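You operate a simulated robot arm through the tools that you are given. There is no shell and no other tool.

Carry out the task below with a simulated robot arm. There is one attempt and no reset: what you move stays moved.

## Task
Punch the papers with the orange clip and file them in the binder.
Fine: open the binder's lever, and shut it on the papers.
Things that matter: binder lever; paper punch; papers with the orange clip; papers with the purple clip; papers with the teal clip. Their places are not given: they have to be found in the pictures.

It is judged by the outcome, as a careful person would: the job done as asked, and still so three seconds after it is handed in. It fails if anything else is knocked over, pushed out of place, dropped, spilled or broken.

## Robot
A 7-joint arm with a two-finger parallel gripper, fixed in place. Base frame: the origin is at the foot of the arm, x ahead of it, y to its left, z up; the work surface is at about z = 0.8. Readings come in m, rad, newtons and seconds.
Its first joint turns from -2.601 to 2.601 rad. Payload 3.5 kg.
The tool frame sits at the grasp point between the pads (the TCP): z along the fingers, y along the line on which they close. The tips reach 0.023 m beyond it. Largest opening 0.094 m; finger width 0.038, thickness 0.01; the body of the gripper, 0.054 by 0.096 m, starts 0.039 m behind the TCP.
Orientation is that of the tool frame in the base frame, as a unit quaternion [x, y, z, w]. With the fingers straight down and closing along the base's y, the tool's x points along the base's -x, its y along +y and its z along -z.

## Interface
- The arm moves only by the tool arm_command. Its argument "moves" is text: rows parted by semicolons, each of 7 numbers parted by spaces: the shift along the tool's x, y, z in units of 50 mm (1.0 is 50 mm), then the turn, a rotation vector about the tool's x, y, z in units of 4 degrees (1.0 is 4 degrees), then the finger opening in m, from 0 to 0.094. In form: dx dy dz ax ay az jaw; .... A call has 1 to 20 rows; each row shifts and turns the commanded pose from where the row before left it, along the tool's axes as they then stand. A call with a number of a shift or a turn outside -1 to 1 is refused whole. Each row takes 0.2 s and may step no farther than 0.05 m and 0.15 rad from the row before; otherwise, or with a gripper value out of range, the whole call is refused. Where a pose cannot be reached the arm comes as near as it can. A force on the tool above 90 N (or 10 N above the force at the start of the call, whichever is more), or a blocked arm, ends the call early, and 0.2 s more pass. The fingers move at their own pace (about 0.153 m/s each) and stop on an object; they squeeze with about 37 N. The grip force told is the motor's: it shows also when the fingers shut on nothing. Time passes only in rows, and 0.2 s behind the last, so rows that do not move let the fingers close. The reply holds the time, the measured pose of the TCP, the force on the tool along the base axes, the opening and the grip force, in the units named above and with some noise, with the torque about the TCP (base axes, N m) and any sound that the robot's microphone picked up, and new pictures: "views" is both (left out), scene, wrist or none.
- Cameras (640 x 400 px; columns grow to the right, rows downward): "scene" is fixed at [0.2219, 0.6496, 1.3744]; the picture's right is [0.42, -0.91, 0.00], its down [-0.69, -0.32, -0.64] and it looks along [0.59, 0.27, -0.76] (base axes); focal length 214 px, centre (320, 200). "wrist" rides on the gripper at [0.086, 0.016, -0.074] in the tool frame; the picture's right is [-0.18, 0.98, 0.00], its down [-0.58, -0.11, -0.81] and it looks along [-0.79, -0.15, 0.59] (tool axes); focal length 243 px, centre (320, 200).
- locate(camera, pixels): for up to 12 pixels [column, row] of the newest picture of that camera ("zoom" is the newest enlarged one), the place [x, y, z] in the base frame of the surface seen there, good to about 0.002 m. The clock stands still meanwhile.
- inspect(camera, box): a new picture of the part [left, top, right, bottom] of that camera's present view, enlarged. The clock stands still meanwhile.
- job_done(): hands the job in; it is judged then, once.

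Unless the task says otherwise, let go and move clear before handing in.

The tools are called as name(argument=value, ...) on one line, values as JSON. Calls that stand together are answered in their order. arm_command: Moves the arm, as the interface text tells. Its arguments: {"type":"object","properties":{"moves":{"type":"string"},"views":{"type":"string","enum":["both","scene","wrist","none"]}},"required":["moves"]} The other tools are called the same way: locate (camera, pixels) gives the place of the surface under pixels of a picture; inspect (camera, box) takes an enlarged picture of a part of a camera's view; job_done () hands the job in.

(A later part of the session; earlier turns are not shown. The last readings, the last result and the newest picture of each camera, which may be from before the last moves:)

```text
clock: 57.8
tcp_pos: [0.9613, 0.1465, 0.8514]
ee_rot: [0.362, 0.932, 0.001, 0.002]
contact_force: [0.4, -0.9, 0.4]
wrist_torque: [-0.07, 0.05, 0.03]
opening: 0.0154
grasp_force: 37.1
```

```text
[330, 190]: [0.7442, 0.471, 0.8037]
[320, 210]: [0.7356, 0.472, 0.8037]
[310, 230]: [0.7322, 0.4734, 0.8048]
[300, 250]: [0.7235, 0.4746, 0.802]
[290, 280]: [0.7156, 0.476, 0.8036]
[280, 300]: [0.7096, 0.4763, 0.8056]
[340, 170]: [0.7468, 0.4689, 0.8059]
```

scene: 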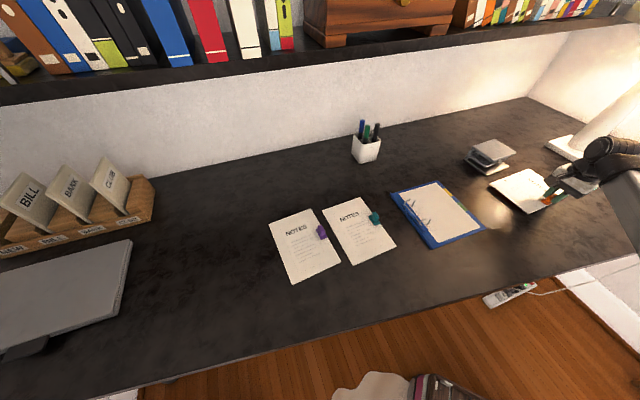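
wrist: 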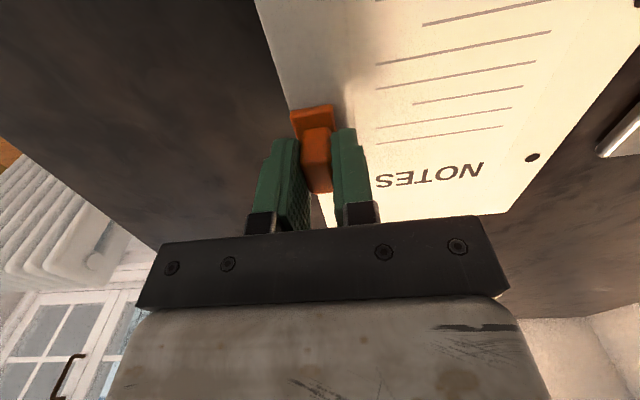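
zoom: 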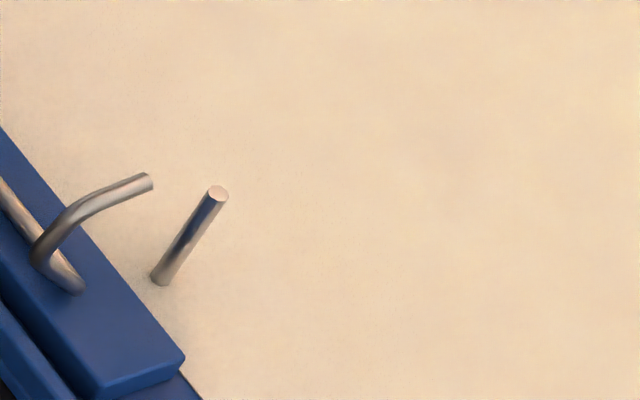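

locate(camera="zoom", pixels=[[217, 193], [210, 205], [200, 220], [190, 235], [180, 250], [170, 265], [162, 280], [158, 284], [220, 190], [147, 182]])

inspect(camera="scene", box=[410, 195, 430, 208])

locate(camera="zoom", pixels=[[235, 188], [228, 203], [220, 218], [212, 232], [205, 246], [198, 260], [190, 275], [187, 280], [238, 186], [163, 170]])

```text
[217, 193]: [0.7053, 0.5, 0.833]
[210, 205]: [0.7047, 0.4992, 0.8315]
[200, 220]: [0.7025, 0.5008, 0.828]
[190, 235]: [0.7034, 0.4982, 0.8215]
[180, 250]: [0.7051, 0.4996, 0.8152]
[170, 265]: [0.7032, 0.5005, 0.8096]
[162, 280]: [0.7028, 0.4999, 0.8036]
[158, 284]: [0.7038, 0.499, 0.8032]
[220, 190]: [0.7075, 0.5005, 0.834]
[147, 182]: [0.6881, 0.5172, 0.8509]
```

```text
16.00 times, centred on (420, 202) of scene
```

zoom: 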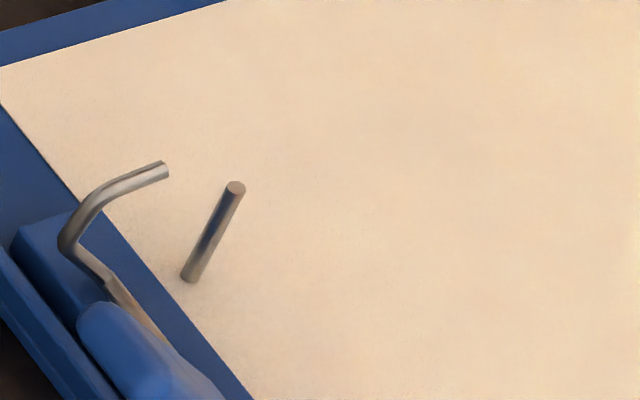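

```text
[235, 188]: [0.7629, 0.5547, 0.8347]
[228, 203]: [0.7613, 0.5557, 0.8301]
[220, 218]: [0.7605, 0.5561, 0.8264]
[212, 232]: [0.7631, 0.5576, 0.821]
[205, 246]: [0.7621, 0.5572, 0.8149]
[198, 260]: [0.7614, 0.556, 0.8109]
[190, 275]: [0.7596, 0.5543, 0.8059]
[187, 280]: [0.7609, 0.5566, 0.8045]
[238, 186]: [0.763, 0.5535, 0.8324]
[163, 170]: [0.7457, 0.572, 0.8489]
```

Posts are refined to (0.763,0.555) and (0.706,0.4995), 0.080 m apart at azimuth 44.1°. I'll lift the papers high and rotate by +86.3° to the binder heading.

arm_command(moves="0 0 -0.3 0 0 0 0; 0 0 -0.6 0 0 0 0; 0 0 -0.8 0 0 0 0; 0 0 -0.8 0 0 0 0; 0 0 -0.7 0 0 0 0; 0 0 -0.2 0 0 0 0; 0 0 0 0 0 -0.981 0; 0 0 0 0 0 -0.981 0; 0 0 0 0 0 -0.981 0; 0 0 0 0 0 -0.981 0; 0 0 0 0 0 -0.981 0; 0 0 0 0 0 -0.981 0; 0 0 0 0 0 -0.981 0; 0 0 0 0 0 -0.981 0; 0 0 0 0 0 -0.981 0; 0 0 0 0 0 -0.981 0; 0 0 0 0 0 -0.981 0; 0 0 0 0 0 -0.981 0; 0 0 0 0 0 -0.981 0; 0 0 0 0 0 -0.981 0", views="none")

arm_command(moves="0 0 0 0 0 -0.981 0; 0 0 0 0 0 -0.981 0; 0 0 0 0 0 -0.981 0; 0 0 0 0 0 -0.981 0; 0 0 0 0 0 -0.981 0; 0 0 0 0 0 -0.981 0; 0 0 0 0 0 -0.981 0; 0 0 0 0 0 -0.981 0; 0 0 0 0 0 0 0", views="both")

```text
clock: 62.0
tcp_pos: [0.9601, 0.1465, 1.0212]
ee_rot: [-0.109, 0.994, 0.0, 0.002]
contact_force: [0.6, -0.3, -1.4]
wrist_torque: [-0.08, 0.0, -0.04]
opening: 0.0154
grasp_force: 36.8
```

```text
clock: 64.0
tcp_pos: [0.9605, 0.1468, 1.0218]
ee_rot: [-0.374, 0.927, 0.0, 0.003]
contact_force: [0.7, 0.2, -1.4]
wrist_torque: [-0.07, -0.02, -0.01]
opening: 0.0155
grasp_force: 37.2
```

scene: 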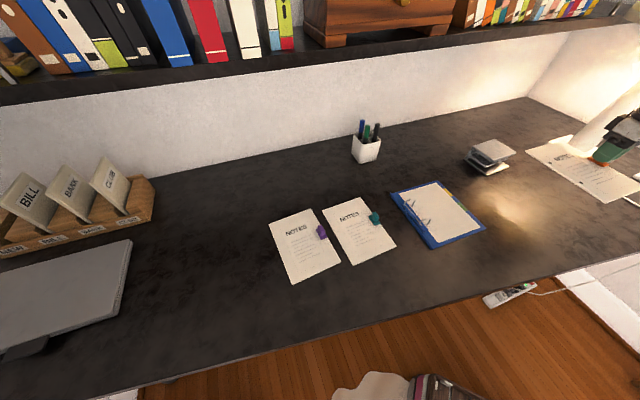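
wrist: 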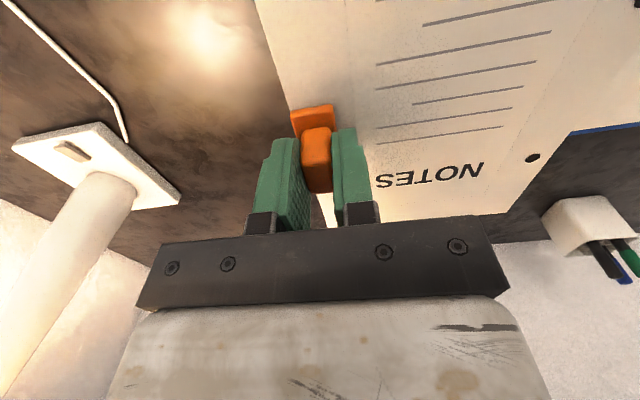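

Heading is right and the grip is solid. I'll translate so the holes hover above the posts.

arm_command(moves="0 0.5 0 0 0 0 0; -0.336 0.9 0 0 0 0 0; -0.336 0.93 0 0 0 0 0; -0.336 0.93 0 0 0 0 0; -0.336 0.93 0 0 0 0 0; -0.336 0.93 0 0 0 0 0; -0.336 0.7 0 0 0 0 0; 0 0.28 0 0 0 0 0; 0 0 0.7 0 0 0 0; 0 0 0.8 0 0 0 0; 0 0 0.5 0 0 0 0; 0 0 0 0 0 0 0; 0 0 0 0 0 0 0", views="both")

inspect(camera="scene", box=[380, 165, 500, 255])

```text
clock: 66.8
tcp_pos: [0.8216, 0.4382, 0.9202]
ee_rot: [-0.373, 0.928, 0.0, 0.003]
contact_force: [1.0, 0.2, -2.6]
wrist_torque: [-0.06, -0.04, 0.02]
opening: 0.0155
grasp_force: 36.8
```

scene: 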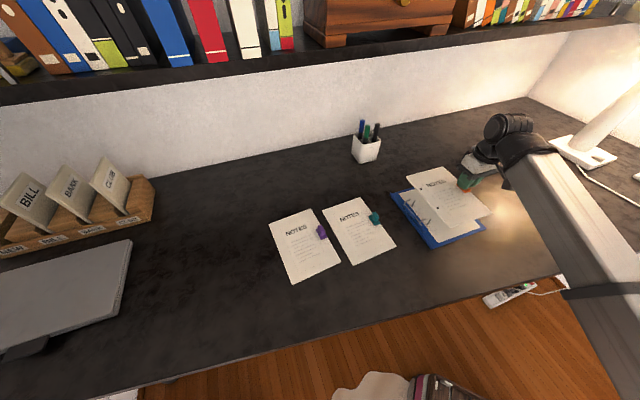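
wrist: 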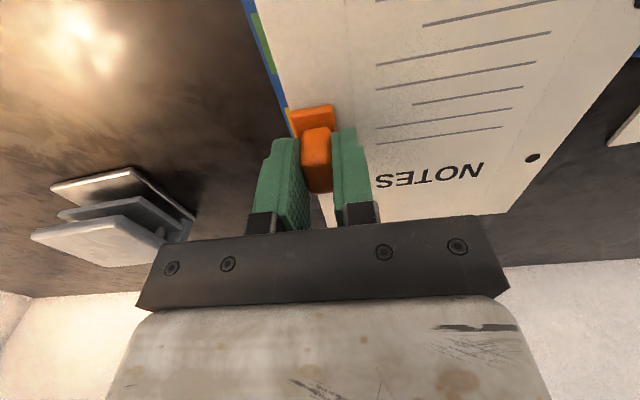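

```text
4.44 times, centred on (440, 210) of scene
```

zoom: 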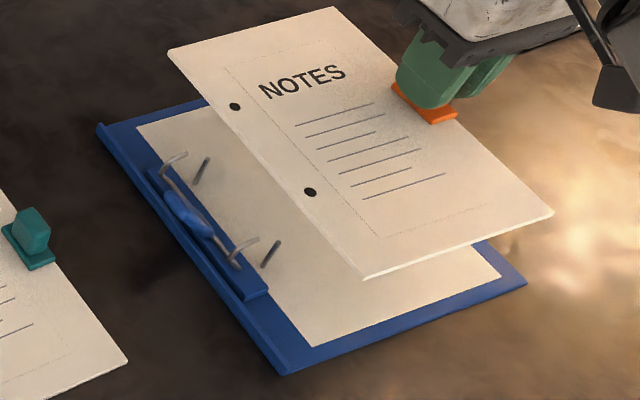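

inspect(camera="scene", box=[425, 182, 461, 212])

```text
13.33 times, centred on (443, 197) of scene
```

zoom: 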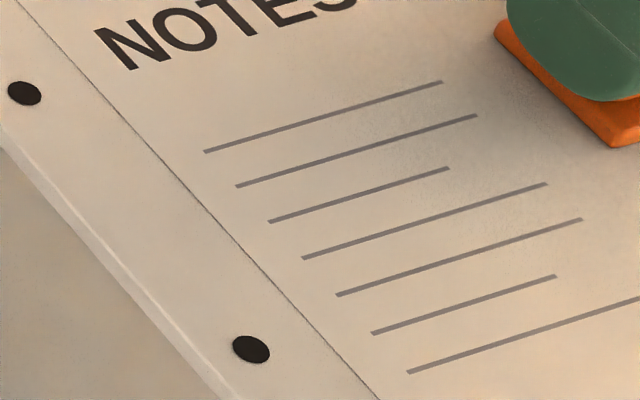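

locate(camera="zoom", pixels=[[24, 92], [22, 90], [27, 94], [20, 93], [251, 349], [248, 347], [254, 351], [250, 352], [200, 367], [100, 250], [400, 150], [300, 350]])

```text
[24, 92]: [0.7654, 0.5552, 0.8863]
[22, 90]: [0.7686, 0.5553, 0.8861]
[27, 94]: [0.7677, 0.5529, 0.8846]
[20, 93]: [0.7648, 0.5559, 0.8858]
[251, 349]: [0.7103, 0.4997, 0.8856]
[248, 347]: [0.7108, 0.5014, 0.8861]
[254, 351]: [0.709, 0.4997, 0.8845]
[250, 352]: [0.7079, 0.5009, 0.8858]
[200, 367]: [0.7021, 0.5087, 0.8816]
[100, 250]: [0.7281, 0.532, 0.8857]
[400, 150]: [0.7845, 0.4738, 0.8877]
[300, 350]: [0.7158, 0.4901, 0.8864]
```

The holes sit at about (0.7666,0.5548) and (0.7095,0.5004), roughly 4 mm off the posts in x. I'll correct and lower to just above the post tops for a finer check.

arm_command(moves="0.064 0.062 0 0 0 0 0; 0 0 0.3 0 0 0 0; 0 0 0.3 0 0 0 0; 0 0 0.12 0 0 0 0; 0 0 0 0 0 0 0; 0 0 0 0 0 0 0", views="scene")

inspect(camera="scene", box=[402, 184, 450, 224])

```text
clock: 68.2
tcp_pos: [0.8187, 0.437, 0.8837]
ee_rot: [-0.373, 0.928, 0.001, 0.002]
contact_force: [-0.7, -0.4, -1.3]
wrist_torque: [-0.07, -0.06, 0.0]
opening: 0.0154
grasp_force: 36.5
```

scene: 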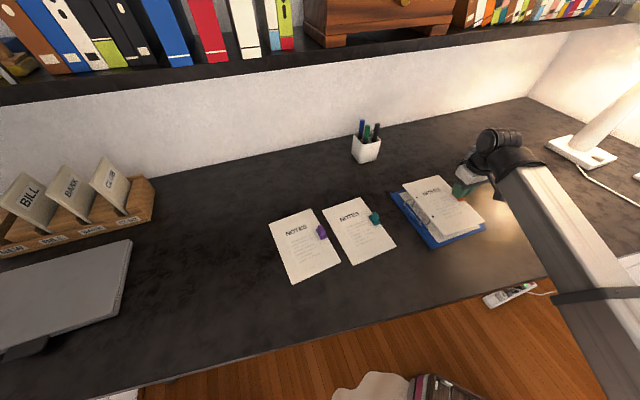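

```text
10.00 times, centred on (426, 204) of scene
```

zoom: 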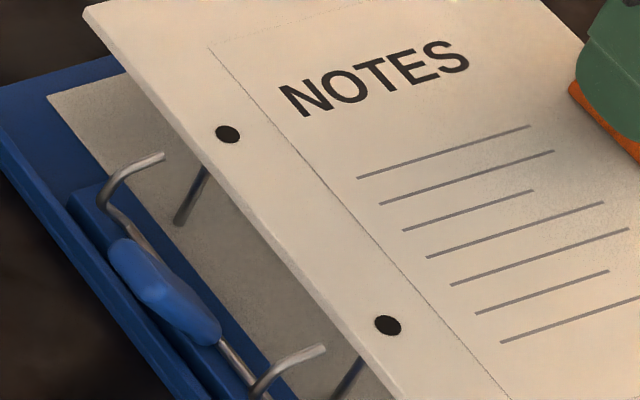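

The holes line up with the post tops: predicted pixels (415.0,200.7) and (430.6,219.7) against posts (414.7,200.8) and (430.6,219.6). I'll lower straight down onto the posts, watching the force.

arm_command(moves="0 0 0.1 0 0 0 0; 0 0 0.1 0 0 0 0; 0 0 0.1 0 0 0 0; 0 0 0.1 0 0 0 0; 0 0 0 0 0 0 0", views="scene")

inspect(camera="scene", box=[402, 184, 450, 224])

```text
clock: 69.4
tcp_pos: [0.8177, 0.4371, 0.865]
ee_rot: [-0.373, 0.928, 0.0, 0.003]
contact_force: [-0.1, -0.5, -1.8]
wrist_torque: [-0.04, -0.03, -0.03]
opening: 0.0154
grasp_force: 36.7
```

scene: 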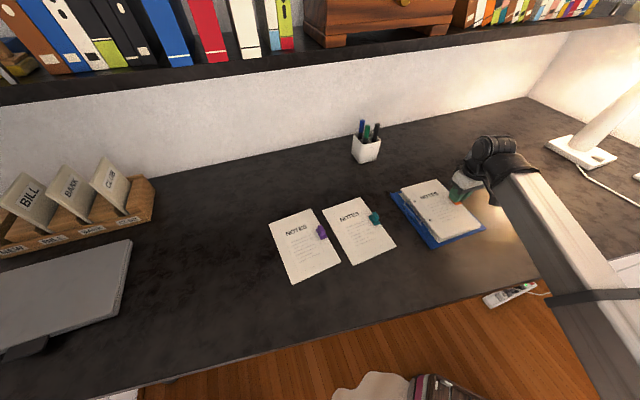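

```text
10.00 times, centred on (426, 204) of scene
```

zoom: 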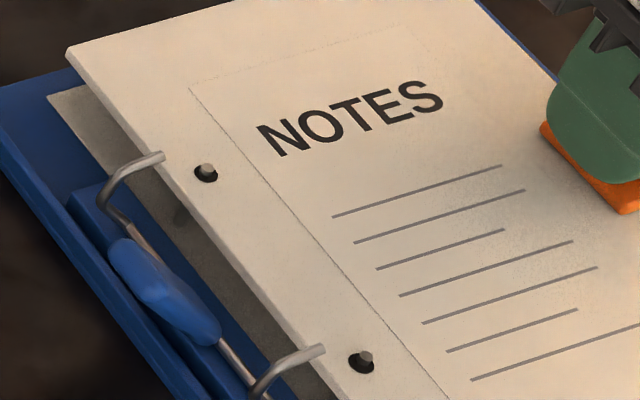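

The posts are coming up through both holes. I'll continue lowering to the binder page.

arm_command(moves="0 0 0.1 0 0 0 0; 0 0 0.1 0 0 0 0; 0 0 0.1 0 0 0 0; 0 0 0.08 0 0 0 0; 0 0 0 0 0 0 0", views="none")

inspect(camera="scene", box=[402, 184, 450, 224])

```text
clock: 70.6
tcp_pos: [0.8186, 0.4373, 0.8476]
ee_rot: [-0.373, 0.928, 0.0, 0.003]
contact_force: [2.4, -1.1, 4.9]
wrist_torque: [0.32, 0.75, 0.14]
opening: 0.0156
grasp_force: 37.1
```

```text
10.00 times, centred on (426, 204) of scene
```

zoom: 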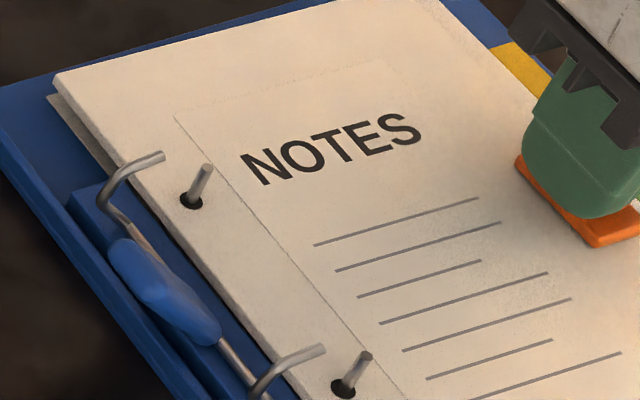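

The sheets are down over the posts, with light contact of 5 N where the edge rests on the ring housing. I'll release the clip and rise.

arm_command(moves="0 0 0 0 0 0 0.025; 0 0 0 0 0 0 0.036; 0 0 0 0 0 0 0.036; 0 0 -0.3 0 0 0 0.036; 0 0 -0.6 0 0 0 0.036; 0 0 -0.9 0 0 0 0.036; 0 0 -0.9 0 0 0 0.036; 0 0 0 0 0 0 0.036", views="both")

inspect(camera="scene", box=[380, 165, 500, 255])

inspect(camera="scene", box=[402, 184, 450, 224])

```text
clock: 72.4
tcp_pos: [0.8179, 0.4377, 0.9807]
ee_rot: [-0.372, 0.928, 0.0, 0.003]
contact_force: [-0.3, -1.1, 0.5]
wrist_torque: [0.01, 0.03, 0.02]
opening: 0.0358
grasp_force: 0.0
```

scene: 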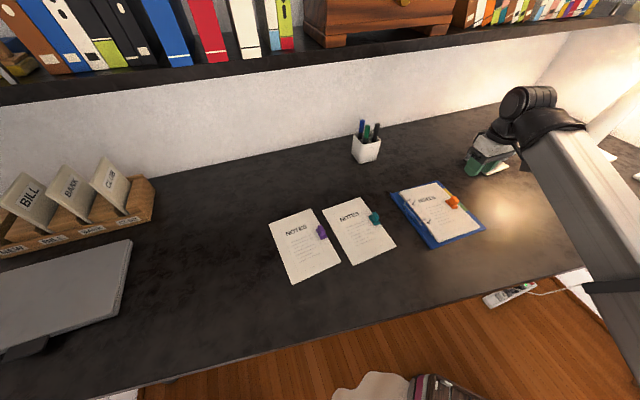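
wrist: 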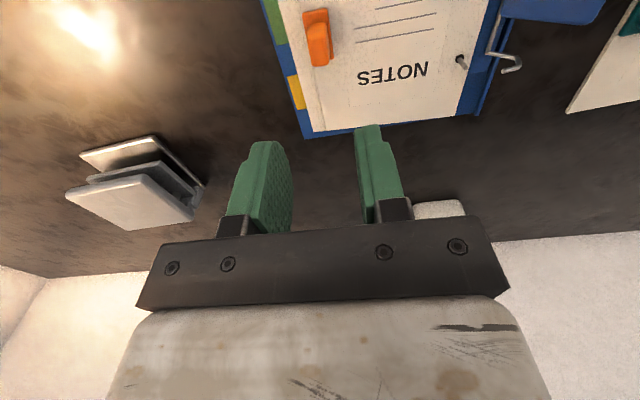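

```text
4.44 times, centred on (440, 210) of scene
```

zoom: 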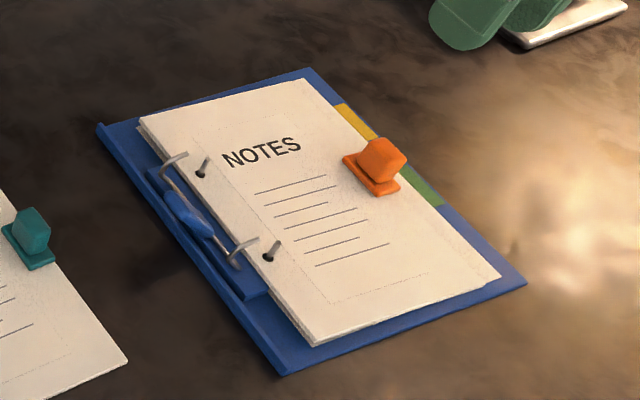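

```text
10.00 times, centred on (426, 204) of scene
```

zoom: 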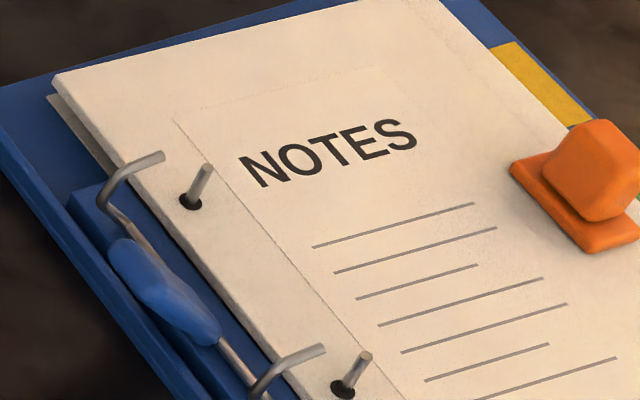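

The papers are on both posts. Now I'll close the lever: with closed fingers I'll move above the spine side of the lever tip and view it before lowering.

arm_command(moves="0 0.83 0 0 0 0 0; 0 0.83 0 0 0 0 0; 0 0.83 0 0 0 0 0; 0 0.83 0 0 0 0 0; 0 0.83 0 0 0 0 0; 0 0 0.8 0 0 0 0; 0 0 0 0 0 0 0", views="both")

inspect(camera="scene", box=[380, 165, 500, 255])

inspect(camera="wrist", box=[220, 0, 460, 160])

```text
clock: 74.0
tcp_pos: [0.6741, 0.5871, 0.9403]
ee_rot: [-0.373, 0.928, 0.0, 0.003]
contact_force: [-0.8, 0.5, 1.2]
wrist_torque: [0.03, -0.01, -0.03]
opening: 0.0
grasp_force: 37.4
```

scene: 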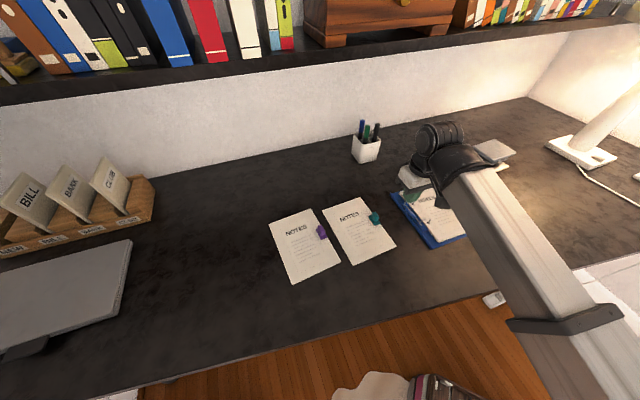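
wrist: 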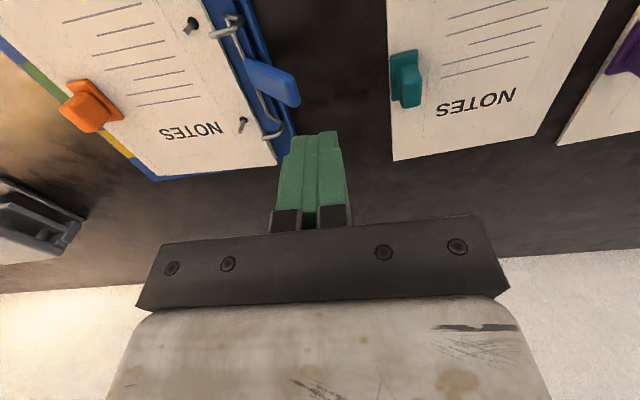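

```text
4.44 times, centred on (440, 210) of scene
```

zoom: 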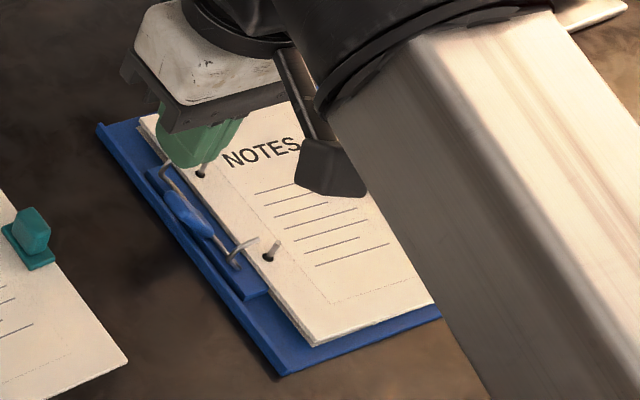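

```text
2.50 times, centred on (340, 80) of wrist
```

zoom: 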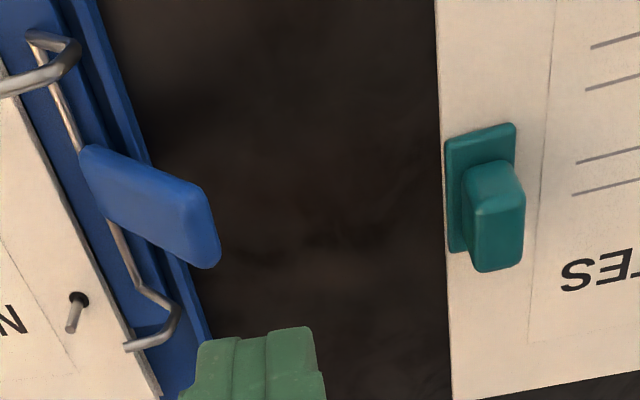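

locate(camera="zoom", pixels=[[200, 190], [205, 262], [217, 240], [150, 200], [90, 155], [120, 220], [450, 150], [455, 245], [495, 220], [180, 310], [130, 345]])

```text
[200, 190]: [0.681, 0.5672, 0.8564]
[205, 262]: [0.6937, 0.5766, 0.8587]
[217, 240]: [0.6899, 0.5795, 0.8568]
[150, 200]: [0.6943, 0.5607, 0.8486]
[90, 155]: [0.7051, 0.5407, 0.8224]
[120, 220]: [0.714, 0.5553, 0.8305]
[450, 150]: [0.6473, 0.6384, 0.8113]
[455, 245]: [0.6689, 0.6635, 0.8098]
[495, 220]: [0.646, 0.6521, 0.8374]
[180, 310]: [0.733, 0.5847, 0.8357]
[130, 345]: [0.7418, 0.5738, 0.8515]
```

The lever tip is about 7 mm ahead of the fingers' near side, and the teal clip is well clear. I'll descend beside the tip and push it gently up toward closed.

arm_command(moves="0 0.1 0.5 0 0 0 0; 0 0 0.6 0 0 0 0; 0 0 0.47 0 0 0 0; 0 0 0 0 0 0 0; 0 -0.15 0 0 0 0 0; 0 -0.15 0 0 0 0 0; 0 -0.15 0 0 0 0 0; 0 0 0 0 0 0 0", views="both")

inspect(camera="wrist", box=[160, 20, 400, 180])

inspect(camera="scene", box=[380, 165, 500, 255])

```text
clock: 75.8
tcp_pos: [0.686, 0.5734, 0.8625]
ee_rot: [-0.373, 0.928, -0.001, 0.002]
contact_force: [-1.9, 1.9, 2.0]
wrist_torque: [0.03, 0.04, 0.05]
opening: 0.0002
grasp_force: 37.3
```

scene: 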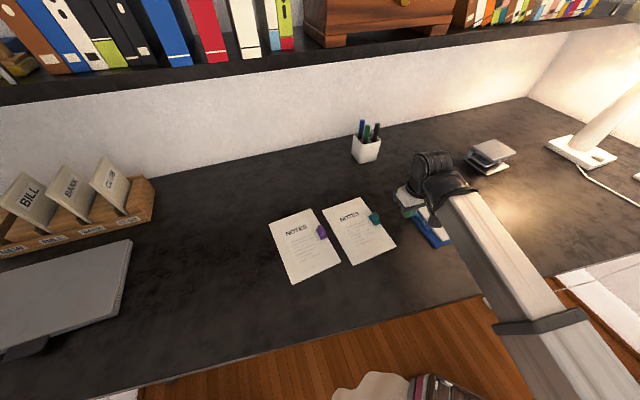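
wrist: 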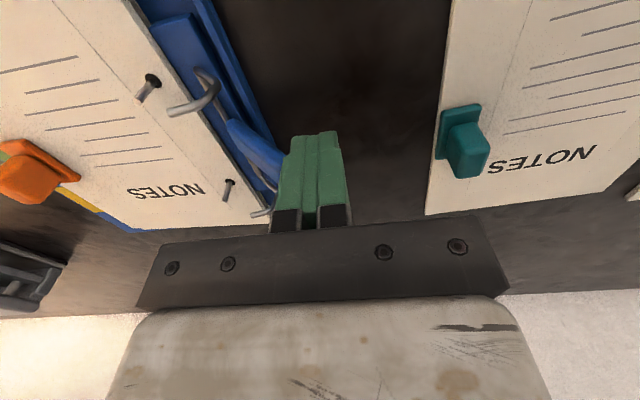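

```text
2.50 times, centred on (280, 100) of wrist
```

zoom: 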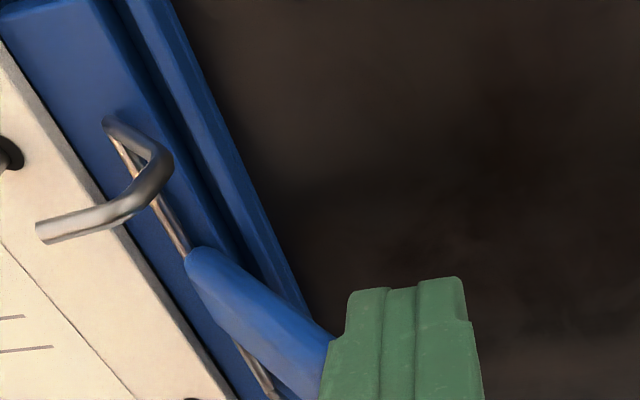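

```text
4.44 times, centred on (440, 210) of scene
```

zoom: 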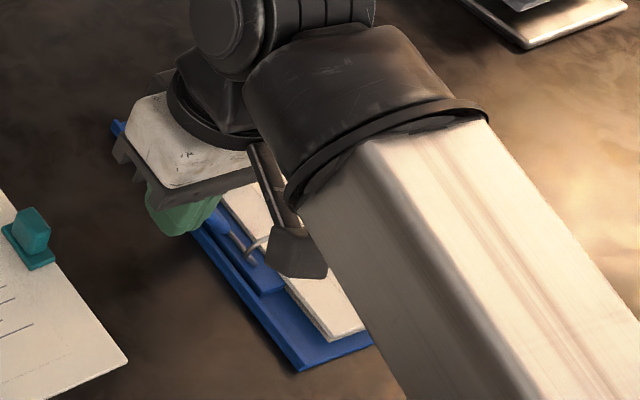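

The binder is back at nearly its original place: pushing on the lever's end face slid it rather than turning the lever. I'll back off and grip the lever across its width instead, rotating it about its hinge. First I'll retreat and re-measure.

arm_command(moves="0 0.3 0 0 0 0 0; 0 0.3 0 0 0 0 0; 0 0 -0.6 0 0 0 0; 0 0 -0.9 0 0 0 0; 0 0 -0.9 0 0 0 0; 0 0 -0.6 0 0 0 0.05; 0 0 0 0 0 1 0.05; 0 0 0 0 0 1 0.05; 0 0 0 0 0 1 0.05; 0 0 0 0 0 1 0.05; 0 0 0 0 0 1 0.05; 0 0 0 0 0 1 0.05; 0 0 0 0 0 1 0.05; 0 0 0 0 0 1 0.05; 0 0 0 0 0 1 0.05; 0 0 0 0 0 1 0.05; 0 0 0 0 0 1 0.05; 0 0 0 0 0 1 0.05", views="none")

arm_command(moves="0 0 0 0 0 1 0.05; 0 0 0 0 0 1 0.05; 0 0 0 0 0 1 0.05; 0 0 0 0 0 1 0.05; 0 0 0 0 0 1 0.05; 0 0 0 0 0 1 0.05; 0 0 0 0 0 1 0.05; 0 0 0 0 0 1 0.05; 0 0 0 0 0 1 0.05; 0 0 0 0 0 1 0.05; 0 0 0 0 0 0.26 0.05; 0 0 0 0 0 0 0.05", views="both")

inspect(camera="scene", box=[380, 165, 500, 255])

inspect(camera="wrist", box=[200, 60, 440, 220])

```text
clock: 79.6
tcp_pos: [0.6651, 0.5965, 1.0131]
ee_rot: [0.037, 0.999, 0.0, 0.003]
contact_force: [0.7, -0.1, -0.6]
wrist_torque: [0.04, 0.0, 0.03]
opening: 0.05
grasp_force: 0.1
```

```text
clock: 82.2
tcp_pos: [0.6644, 0.5968, 1.0128]
ee_rot: [0.386, 0.923, 0.002, 0.002]
contact_force: [0.5, 0.2, -0.5]
wrist_torque: [0.01, 0.01, 0.03]
opening: 0.0499
grasp_force: 0.1
```

scene: 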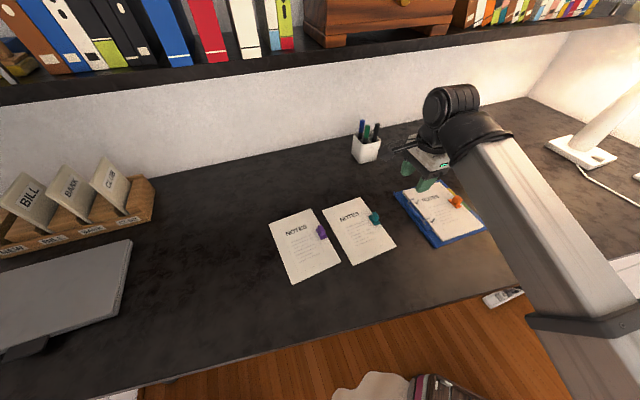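
wrist: 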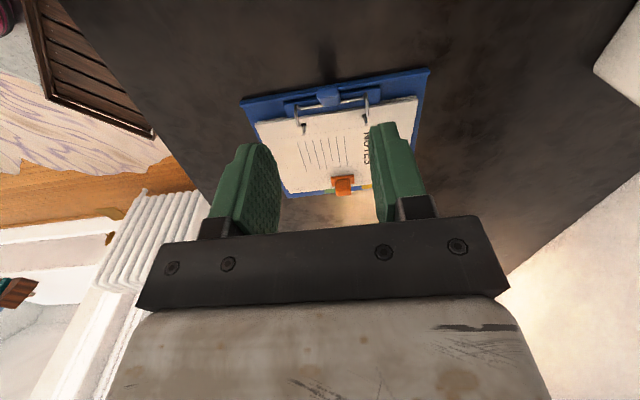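

```text
4.44 times, centred on (440, 210) of scene
```

zoom: 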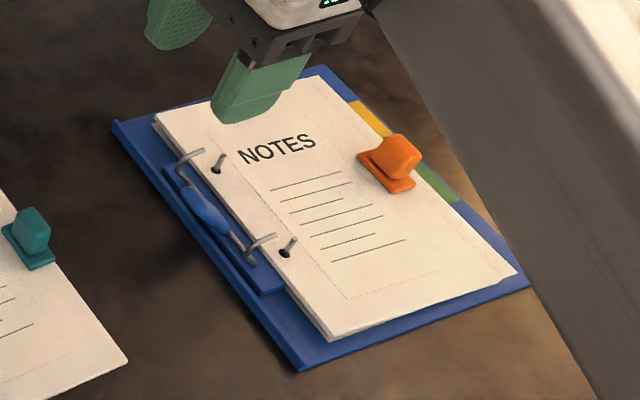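

```text
2.50 times, centred on (320, 140) of wrist
```

zoom: 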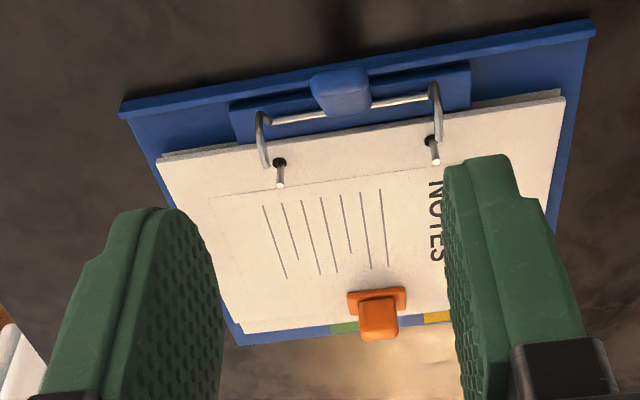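

The binder is back at its original spot and the papers are still on the posts. I'll measure the lever, bar, and posts from this view.

locate(camera="zoom", pixels=[[315, 85], [365, 75], [325, 112], [370, 105], [342, 95], [275, 120], [425, 97], [281, 185], [436, 160], [122, 105], [592, 30], [340, 72]])

inspect(camera="scene", box=[402, 188, 442, 222])

locate(camera="zoom", pixels=[[160, 240], [180, 260], [215, 300], [170, 230], [200, 275], [195, 300], [230, 325], [260, 345]])

```text
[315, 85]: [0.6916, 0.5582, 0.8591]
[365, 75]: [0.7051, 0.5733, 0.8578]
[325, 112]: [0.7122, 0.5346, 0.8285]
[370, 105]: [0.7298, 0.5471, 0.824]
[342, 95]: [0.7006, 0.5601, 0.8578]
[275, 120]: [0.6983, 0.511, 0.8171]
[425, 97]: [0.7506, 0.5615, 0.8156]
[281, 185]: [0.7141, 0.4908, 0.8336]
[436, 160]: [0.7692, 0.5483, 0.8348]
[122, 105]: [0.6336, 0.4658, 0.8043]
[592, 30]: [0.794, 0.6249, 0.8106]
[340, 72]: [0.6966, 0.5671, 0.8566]
```

```text
11.76 times, centred on (422, 205) of scene
```

zoom: 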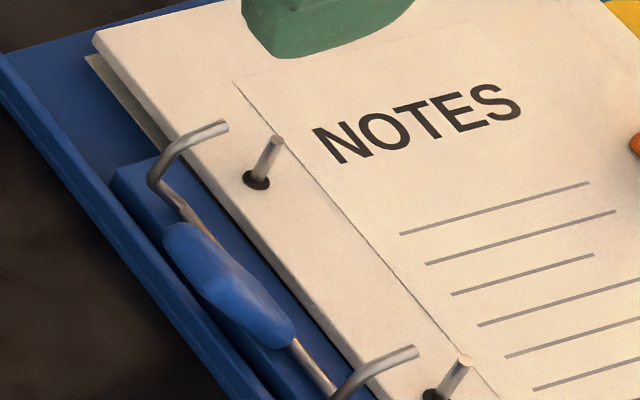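

```text
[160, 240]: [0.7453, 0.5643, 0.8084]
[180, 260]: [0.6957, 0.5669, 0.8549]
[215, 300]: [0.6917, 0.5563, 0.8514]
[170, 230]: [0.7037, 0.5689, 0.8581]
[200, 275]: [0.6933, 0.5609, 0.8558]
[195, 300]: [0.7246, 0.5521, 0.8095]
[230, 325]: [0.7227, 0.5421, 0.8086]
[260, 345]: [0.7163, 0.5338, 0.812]
```

I've located the lever: hinge q≈0.130, z≈0.818; tip q≈0.090, z≈0.858; so it's about 45° open. I'll move to a pre-grasp with the tool leaning 24° back, fingers straddling the lever across its width.

arm_command(moves="-0.3 0.024 0.4 0 0 0 0.036; -0.31 0 0.85 0 0 0 0.036; 0 0 0 0 -1 0 0.036; 0 0 0 0 -1 0 0.036; 0 0 0 0 -1 0 0.036; 0 0 0 0 -1 0 0.036; 0 0 0 0 -1 0 0.036; 0 0 0 0 -1 0 0.036; 0.39 0 0.877 0 0 0 0.036; 0 0 0 0 0 0 0.036", views="both")

inspect(camera="wrist", box=[220, 60, 420, 220])

inspect(camera="scene", box=[380, 165, 500, 255])

```text
clock: 84.4
tcp_pos: [0.6886, 0.5747, 0.9017]
ee_rot: [0.377, 0.902, -0.079, 0.195]
contact_force: [-0.4, 0.1, -0.4]
wrist_torque: [-0.02, 0.01, 0.03]
opening: 0.0357
grasp_force: 0.1
```

scene: 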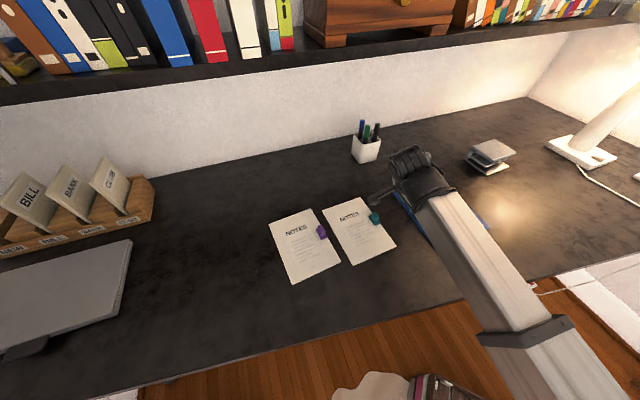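
wrist: 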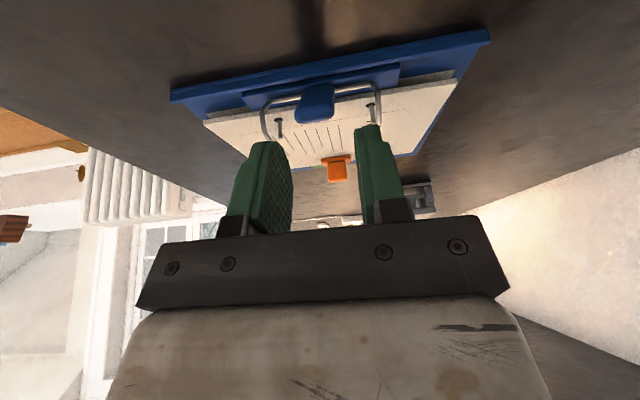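

```text
2.50 times, centred on (320, 140) of wrist
```

zoom: 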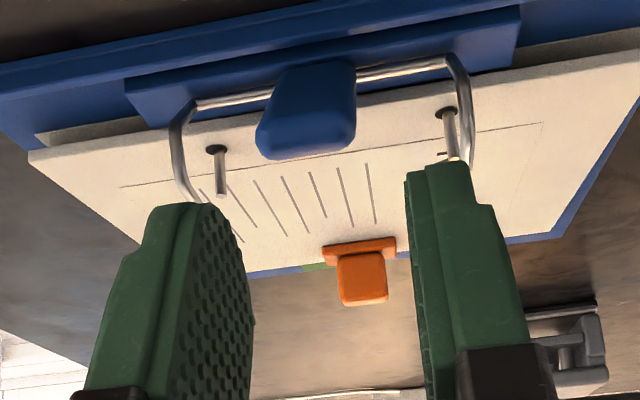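

```text
4.44 times, centred on (440, 210) of scene
```

zoom: 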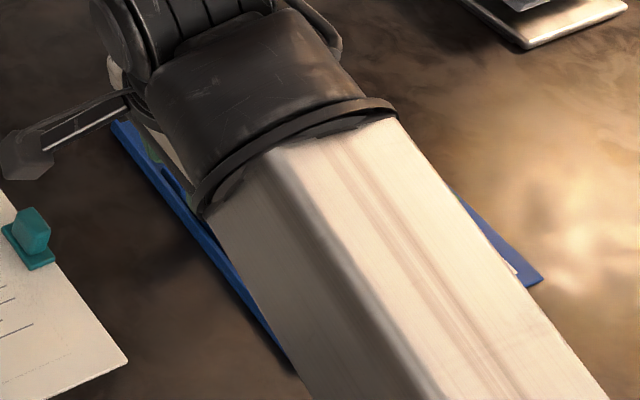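

locate(camera="zoom", pixels=[[265, 145], [350, 138], [305, 150], [285, 80], [350, 70], [310, 110]])

```text
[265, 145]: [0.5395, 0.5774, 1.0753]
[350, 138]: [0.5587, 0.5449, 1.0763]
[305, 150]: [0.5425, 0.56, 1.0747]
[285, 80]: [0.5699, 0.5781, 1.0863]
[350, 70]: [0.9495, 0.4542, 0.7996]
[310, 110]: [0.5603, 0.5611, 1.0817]
```

inspect(camera="wrist", box=[220, 60, 420, 220])

locate(camera="zoom", pixels=[[265, 145], [350, 138], [305, 150], [285, 85], [345, 75], [310, 110], [262, 120], [355, 105]])

```text
2.50 times, centred on (320, 140) of wrist
```

zoom: 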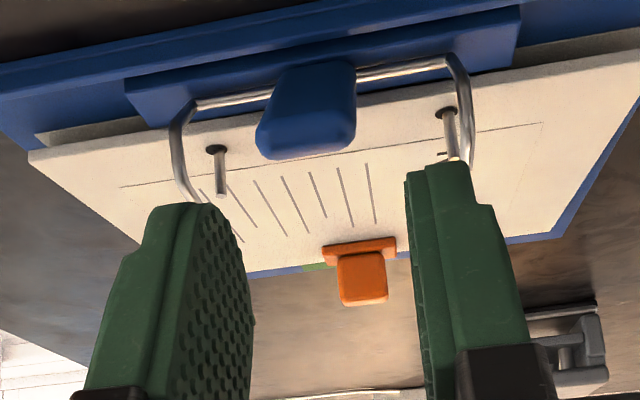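

```text
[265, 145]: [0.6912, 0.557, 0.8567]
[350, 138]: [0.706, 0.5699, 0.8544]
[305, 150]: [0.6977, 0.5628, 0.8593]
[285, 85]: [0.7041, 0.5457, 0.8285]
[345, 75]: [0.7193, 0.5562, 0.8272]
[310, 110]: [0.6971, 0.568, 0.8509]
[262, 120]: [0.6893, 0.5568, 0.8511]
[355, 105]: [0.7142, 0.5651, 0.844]
```

The lever is centred between the fingers laterally. I'll advance along the tool axis onto the lever and close on its width.

arm_command(moves="0.03 -0.01 0.4 0 0 0 0.036; 0 0 0.4 0 0 0 0.036; 0 0 0.4 0 0 0 0.036; 0 0 0 0 0 0 0.036; 0 0 0 0 0 0 0; 0 0 0 0 0 0 0", views="wrist")

inspect(camera="wrist", box=[220, 60, 420, 220])

```text
clock: 85.8
tcp_pos: [0.7038, 0.5586, 0.8474]
ee_rot: [0.377, 0.902, -0.079, 0.193]
contact_force: [-1.9, 1.4, 1.8]
wrist_torque: [-0.4, 0.45, -0.6]
opening: 0.0237
grasp_force: 36.9
```

wrist: 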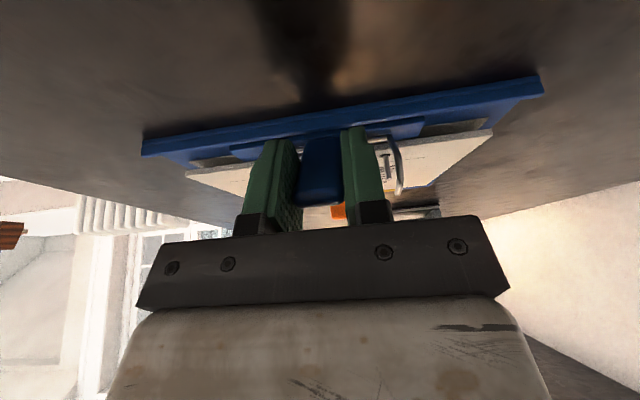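

```text
2.50 times, centred on (320, 140) of wrist
```

zoom: 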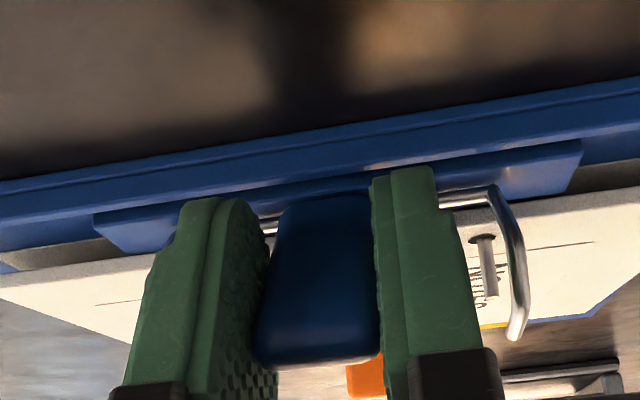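

The lever is gripped. I'll rotate it toward closed by turning the tool about the hinge axis while following the arc, in stages.

arm_command(moves="-0.044 0 -0.0177 0 0.8 0 0; -0.044 0 -0.0177 0 0.8 0 0; -0.044 0 -0.0177 0 0.8 0 0; -0.044 0 -0.0177 0 0.8 0 0; -0.044 0 -0.0177 0 0.8 0 0; 0 0 0 0 0 0 0", views="both")

inspect(camera="wrist", box=[160, 60, 420, 220])

```text
clock: 87.2
tcp_pos: [0.7111, 0.5518, 0.854]
ee_rot: [0.384, 0.92, -0.025, 0.067]
contact_force: [1.5, -7.3, 8.4]
wrist_torque: [-0.73, 0.11, -0.14]
opening: 0.0236
grasp_force: 37.2
```

scene: 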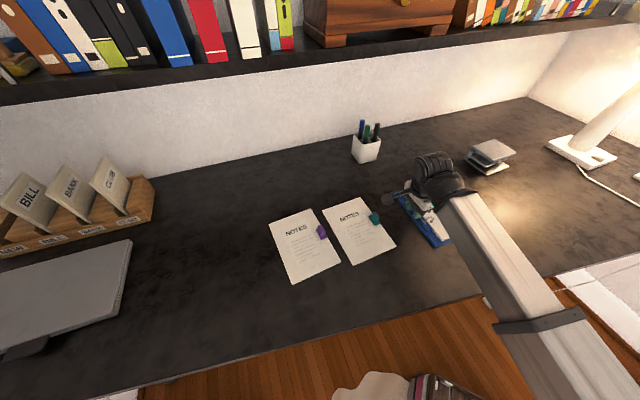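
wrist: 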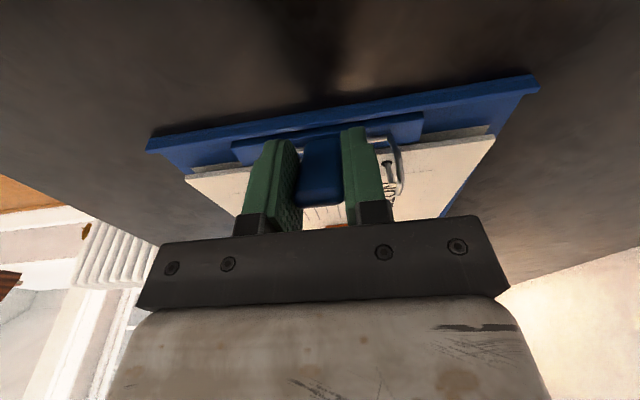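

```text
2.46 times, centred on (290, 140) of wrist
```

zoom: 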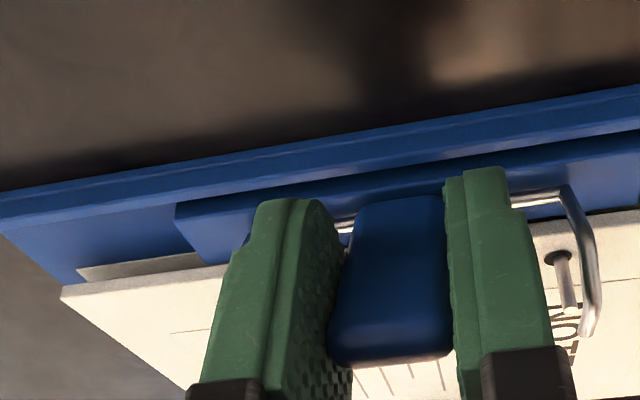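

The lever now pulls toward closing, past its over-centre point. I'll continue along the arc.

arm_command(moves="-0.05 0 -0.02 0 0.8 0 0; -0.05 0 -0.02 0 0.8 0 0; -0.05 0 -0.02 0 0.8 0 0; -0.05 0 -0.02 0 0.8 0 0; -0.05 0 -0.02 0 0.8 0 0; 0 0 0 0 0 0 0", views="both")

inspect(camera="wrist", box=[160, 60, 420, 220])

```text
clock: 88.6
tcp_pos: [0.7194, 0.5436, 0.8607]
ee_rot: [0.384, 0.921, 0.028, -0.062]
contact_force: [1.5, 1.1, 0.4]
wrist_torque: [-0.15, 0.24, -0.08]
opening: 0.0239
grasp_force: 37.0
```

scene: 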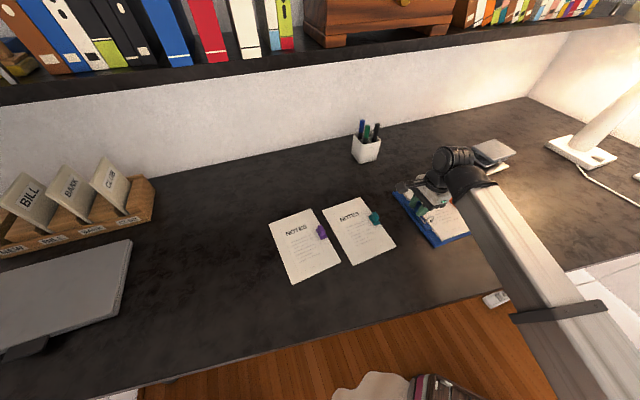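
wrist: 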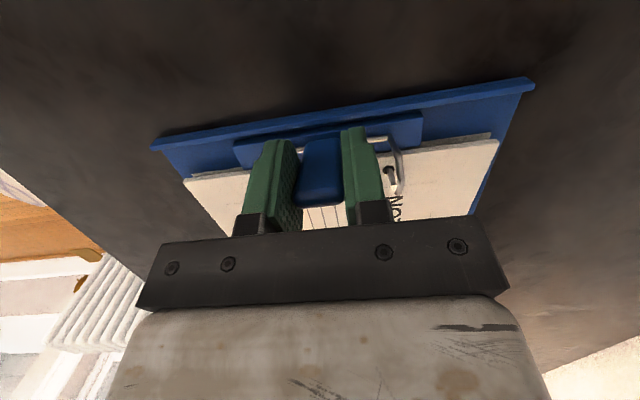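

```text
2.46 times, centred on (290, 140) of wrist
```

zoom: 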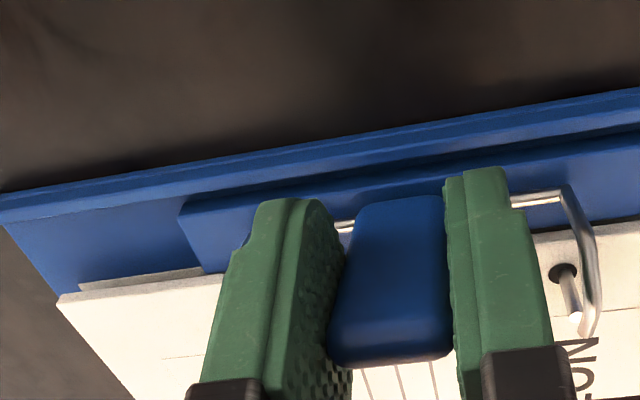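

About 14° remain. I'll continue until the arches seat on the posts.

arm_command(moves="-0.047 0 -0.019 0 0.8 0 0; -0.047 0 -0.019 0 0.8 0 0; -0.047 0 -0.019 0 0.8 0 0; -0.047 0 -0.019 0 0.8 0 0; -0.03 0 -0.012 0 0.5 0 0; 0 0 0 0 0 0 0", views="both")

inspect(camera="wrist", box=[160, 60, 420, 220])

inspect(camera="scene", box=[380, 165, 500, 255])

```text
clock: 90.0
tcp_pos: [0.7276, 0.5344, 0.8621]
ee_rot: [0.377, 0.905, 0.077, -0.181]
contact_force: [-0.1, 4.7, 3.1]
wrist_torque: [-1.45, -0.18, 0.01]
opening: 0.0235
grasp_force: 37.2
```

scene: 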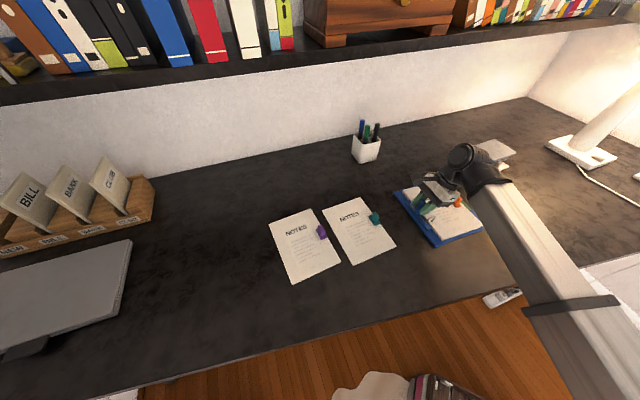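
wrist: 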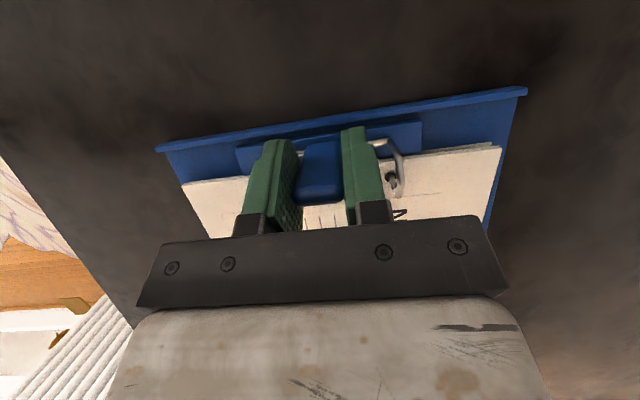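

```text
2.46 times, centred on (290, 140) of wrist
```

zoom: 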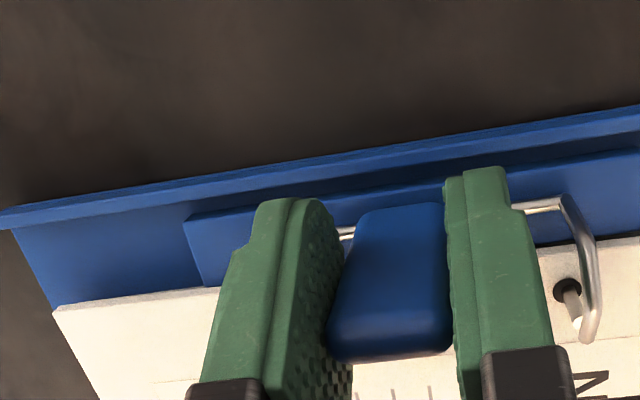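

```text
4.44 times, centred on (440, 210) of scene
```

zoom: 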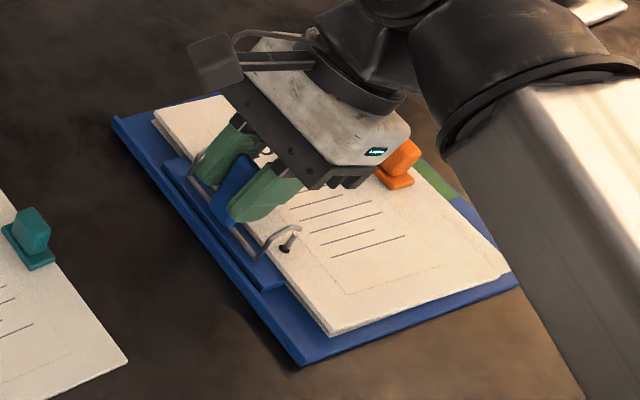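

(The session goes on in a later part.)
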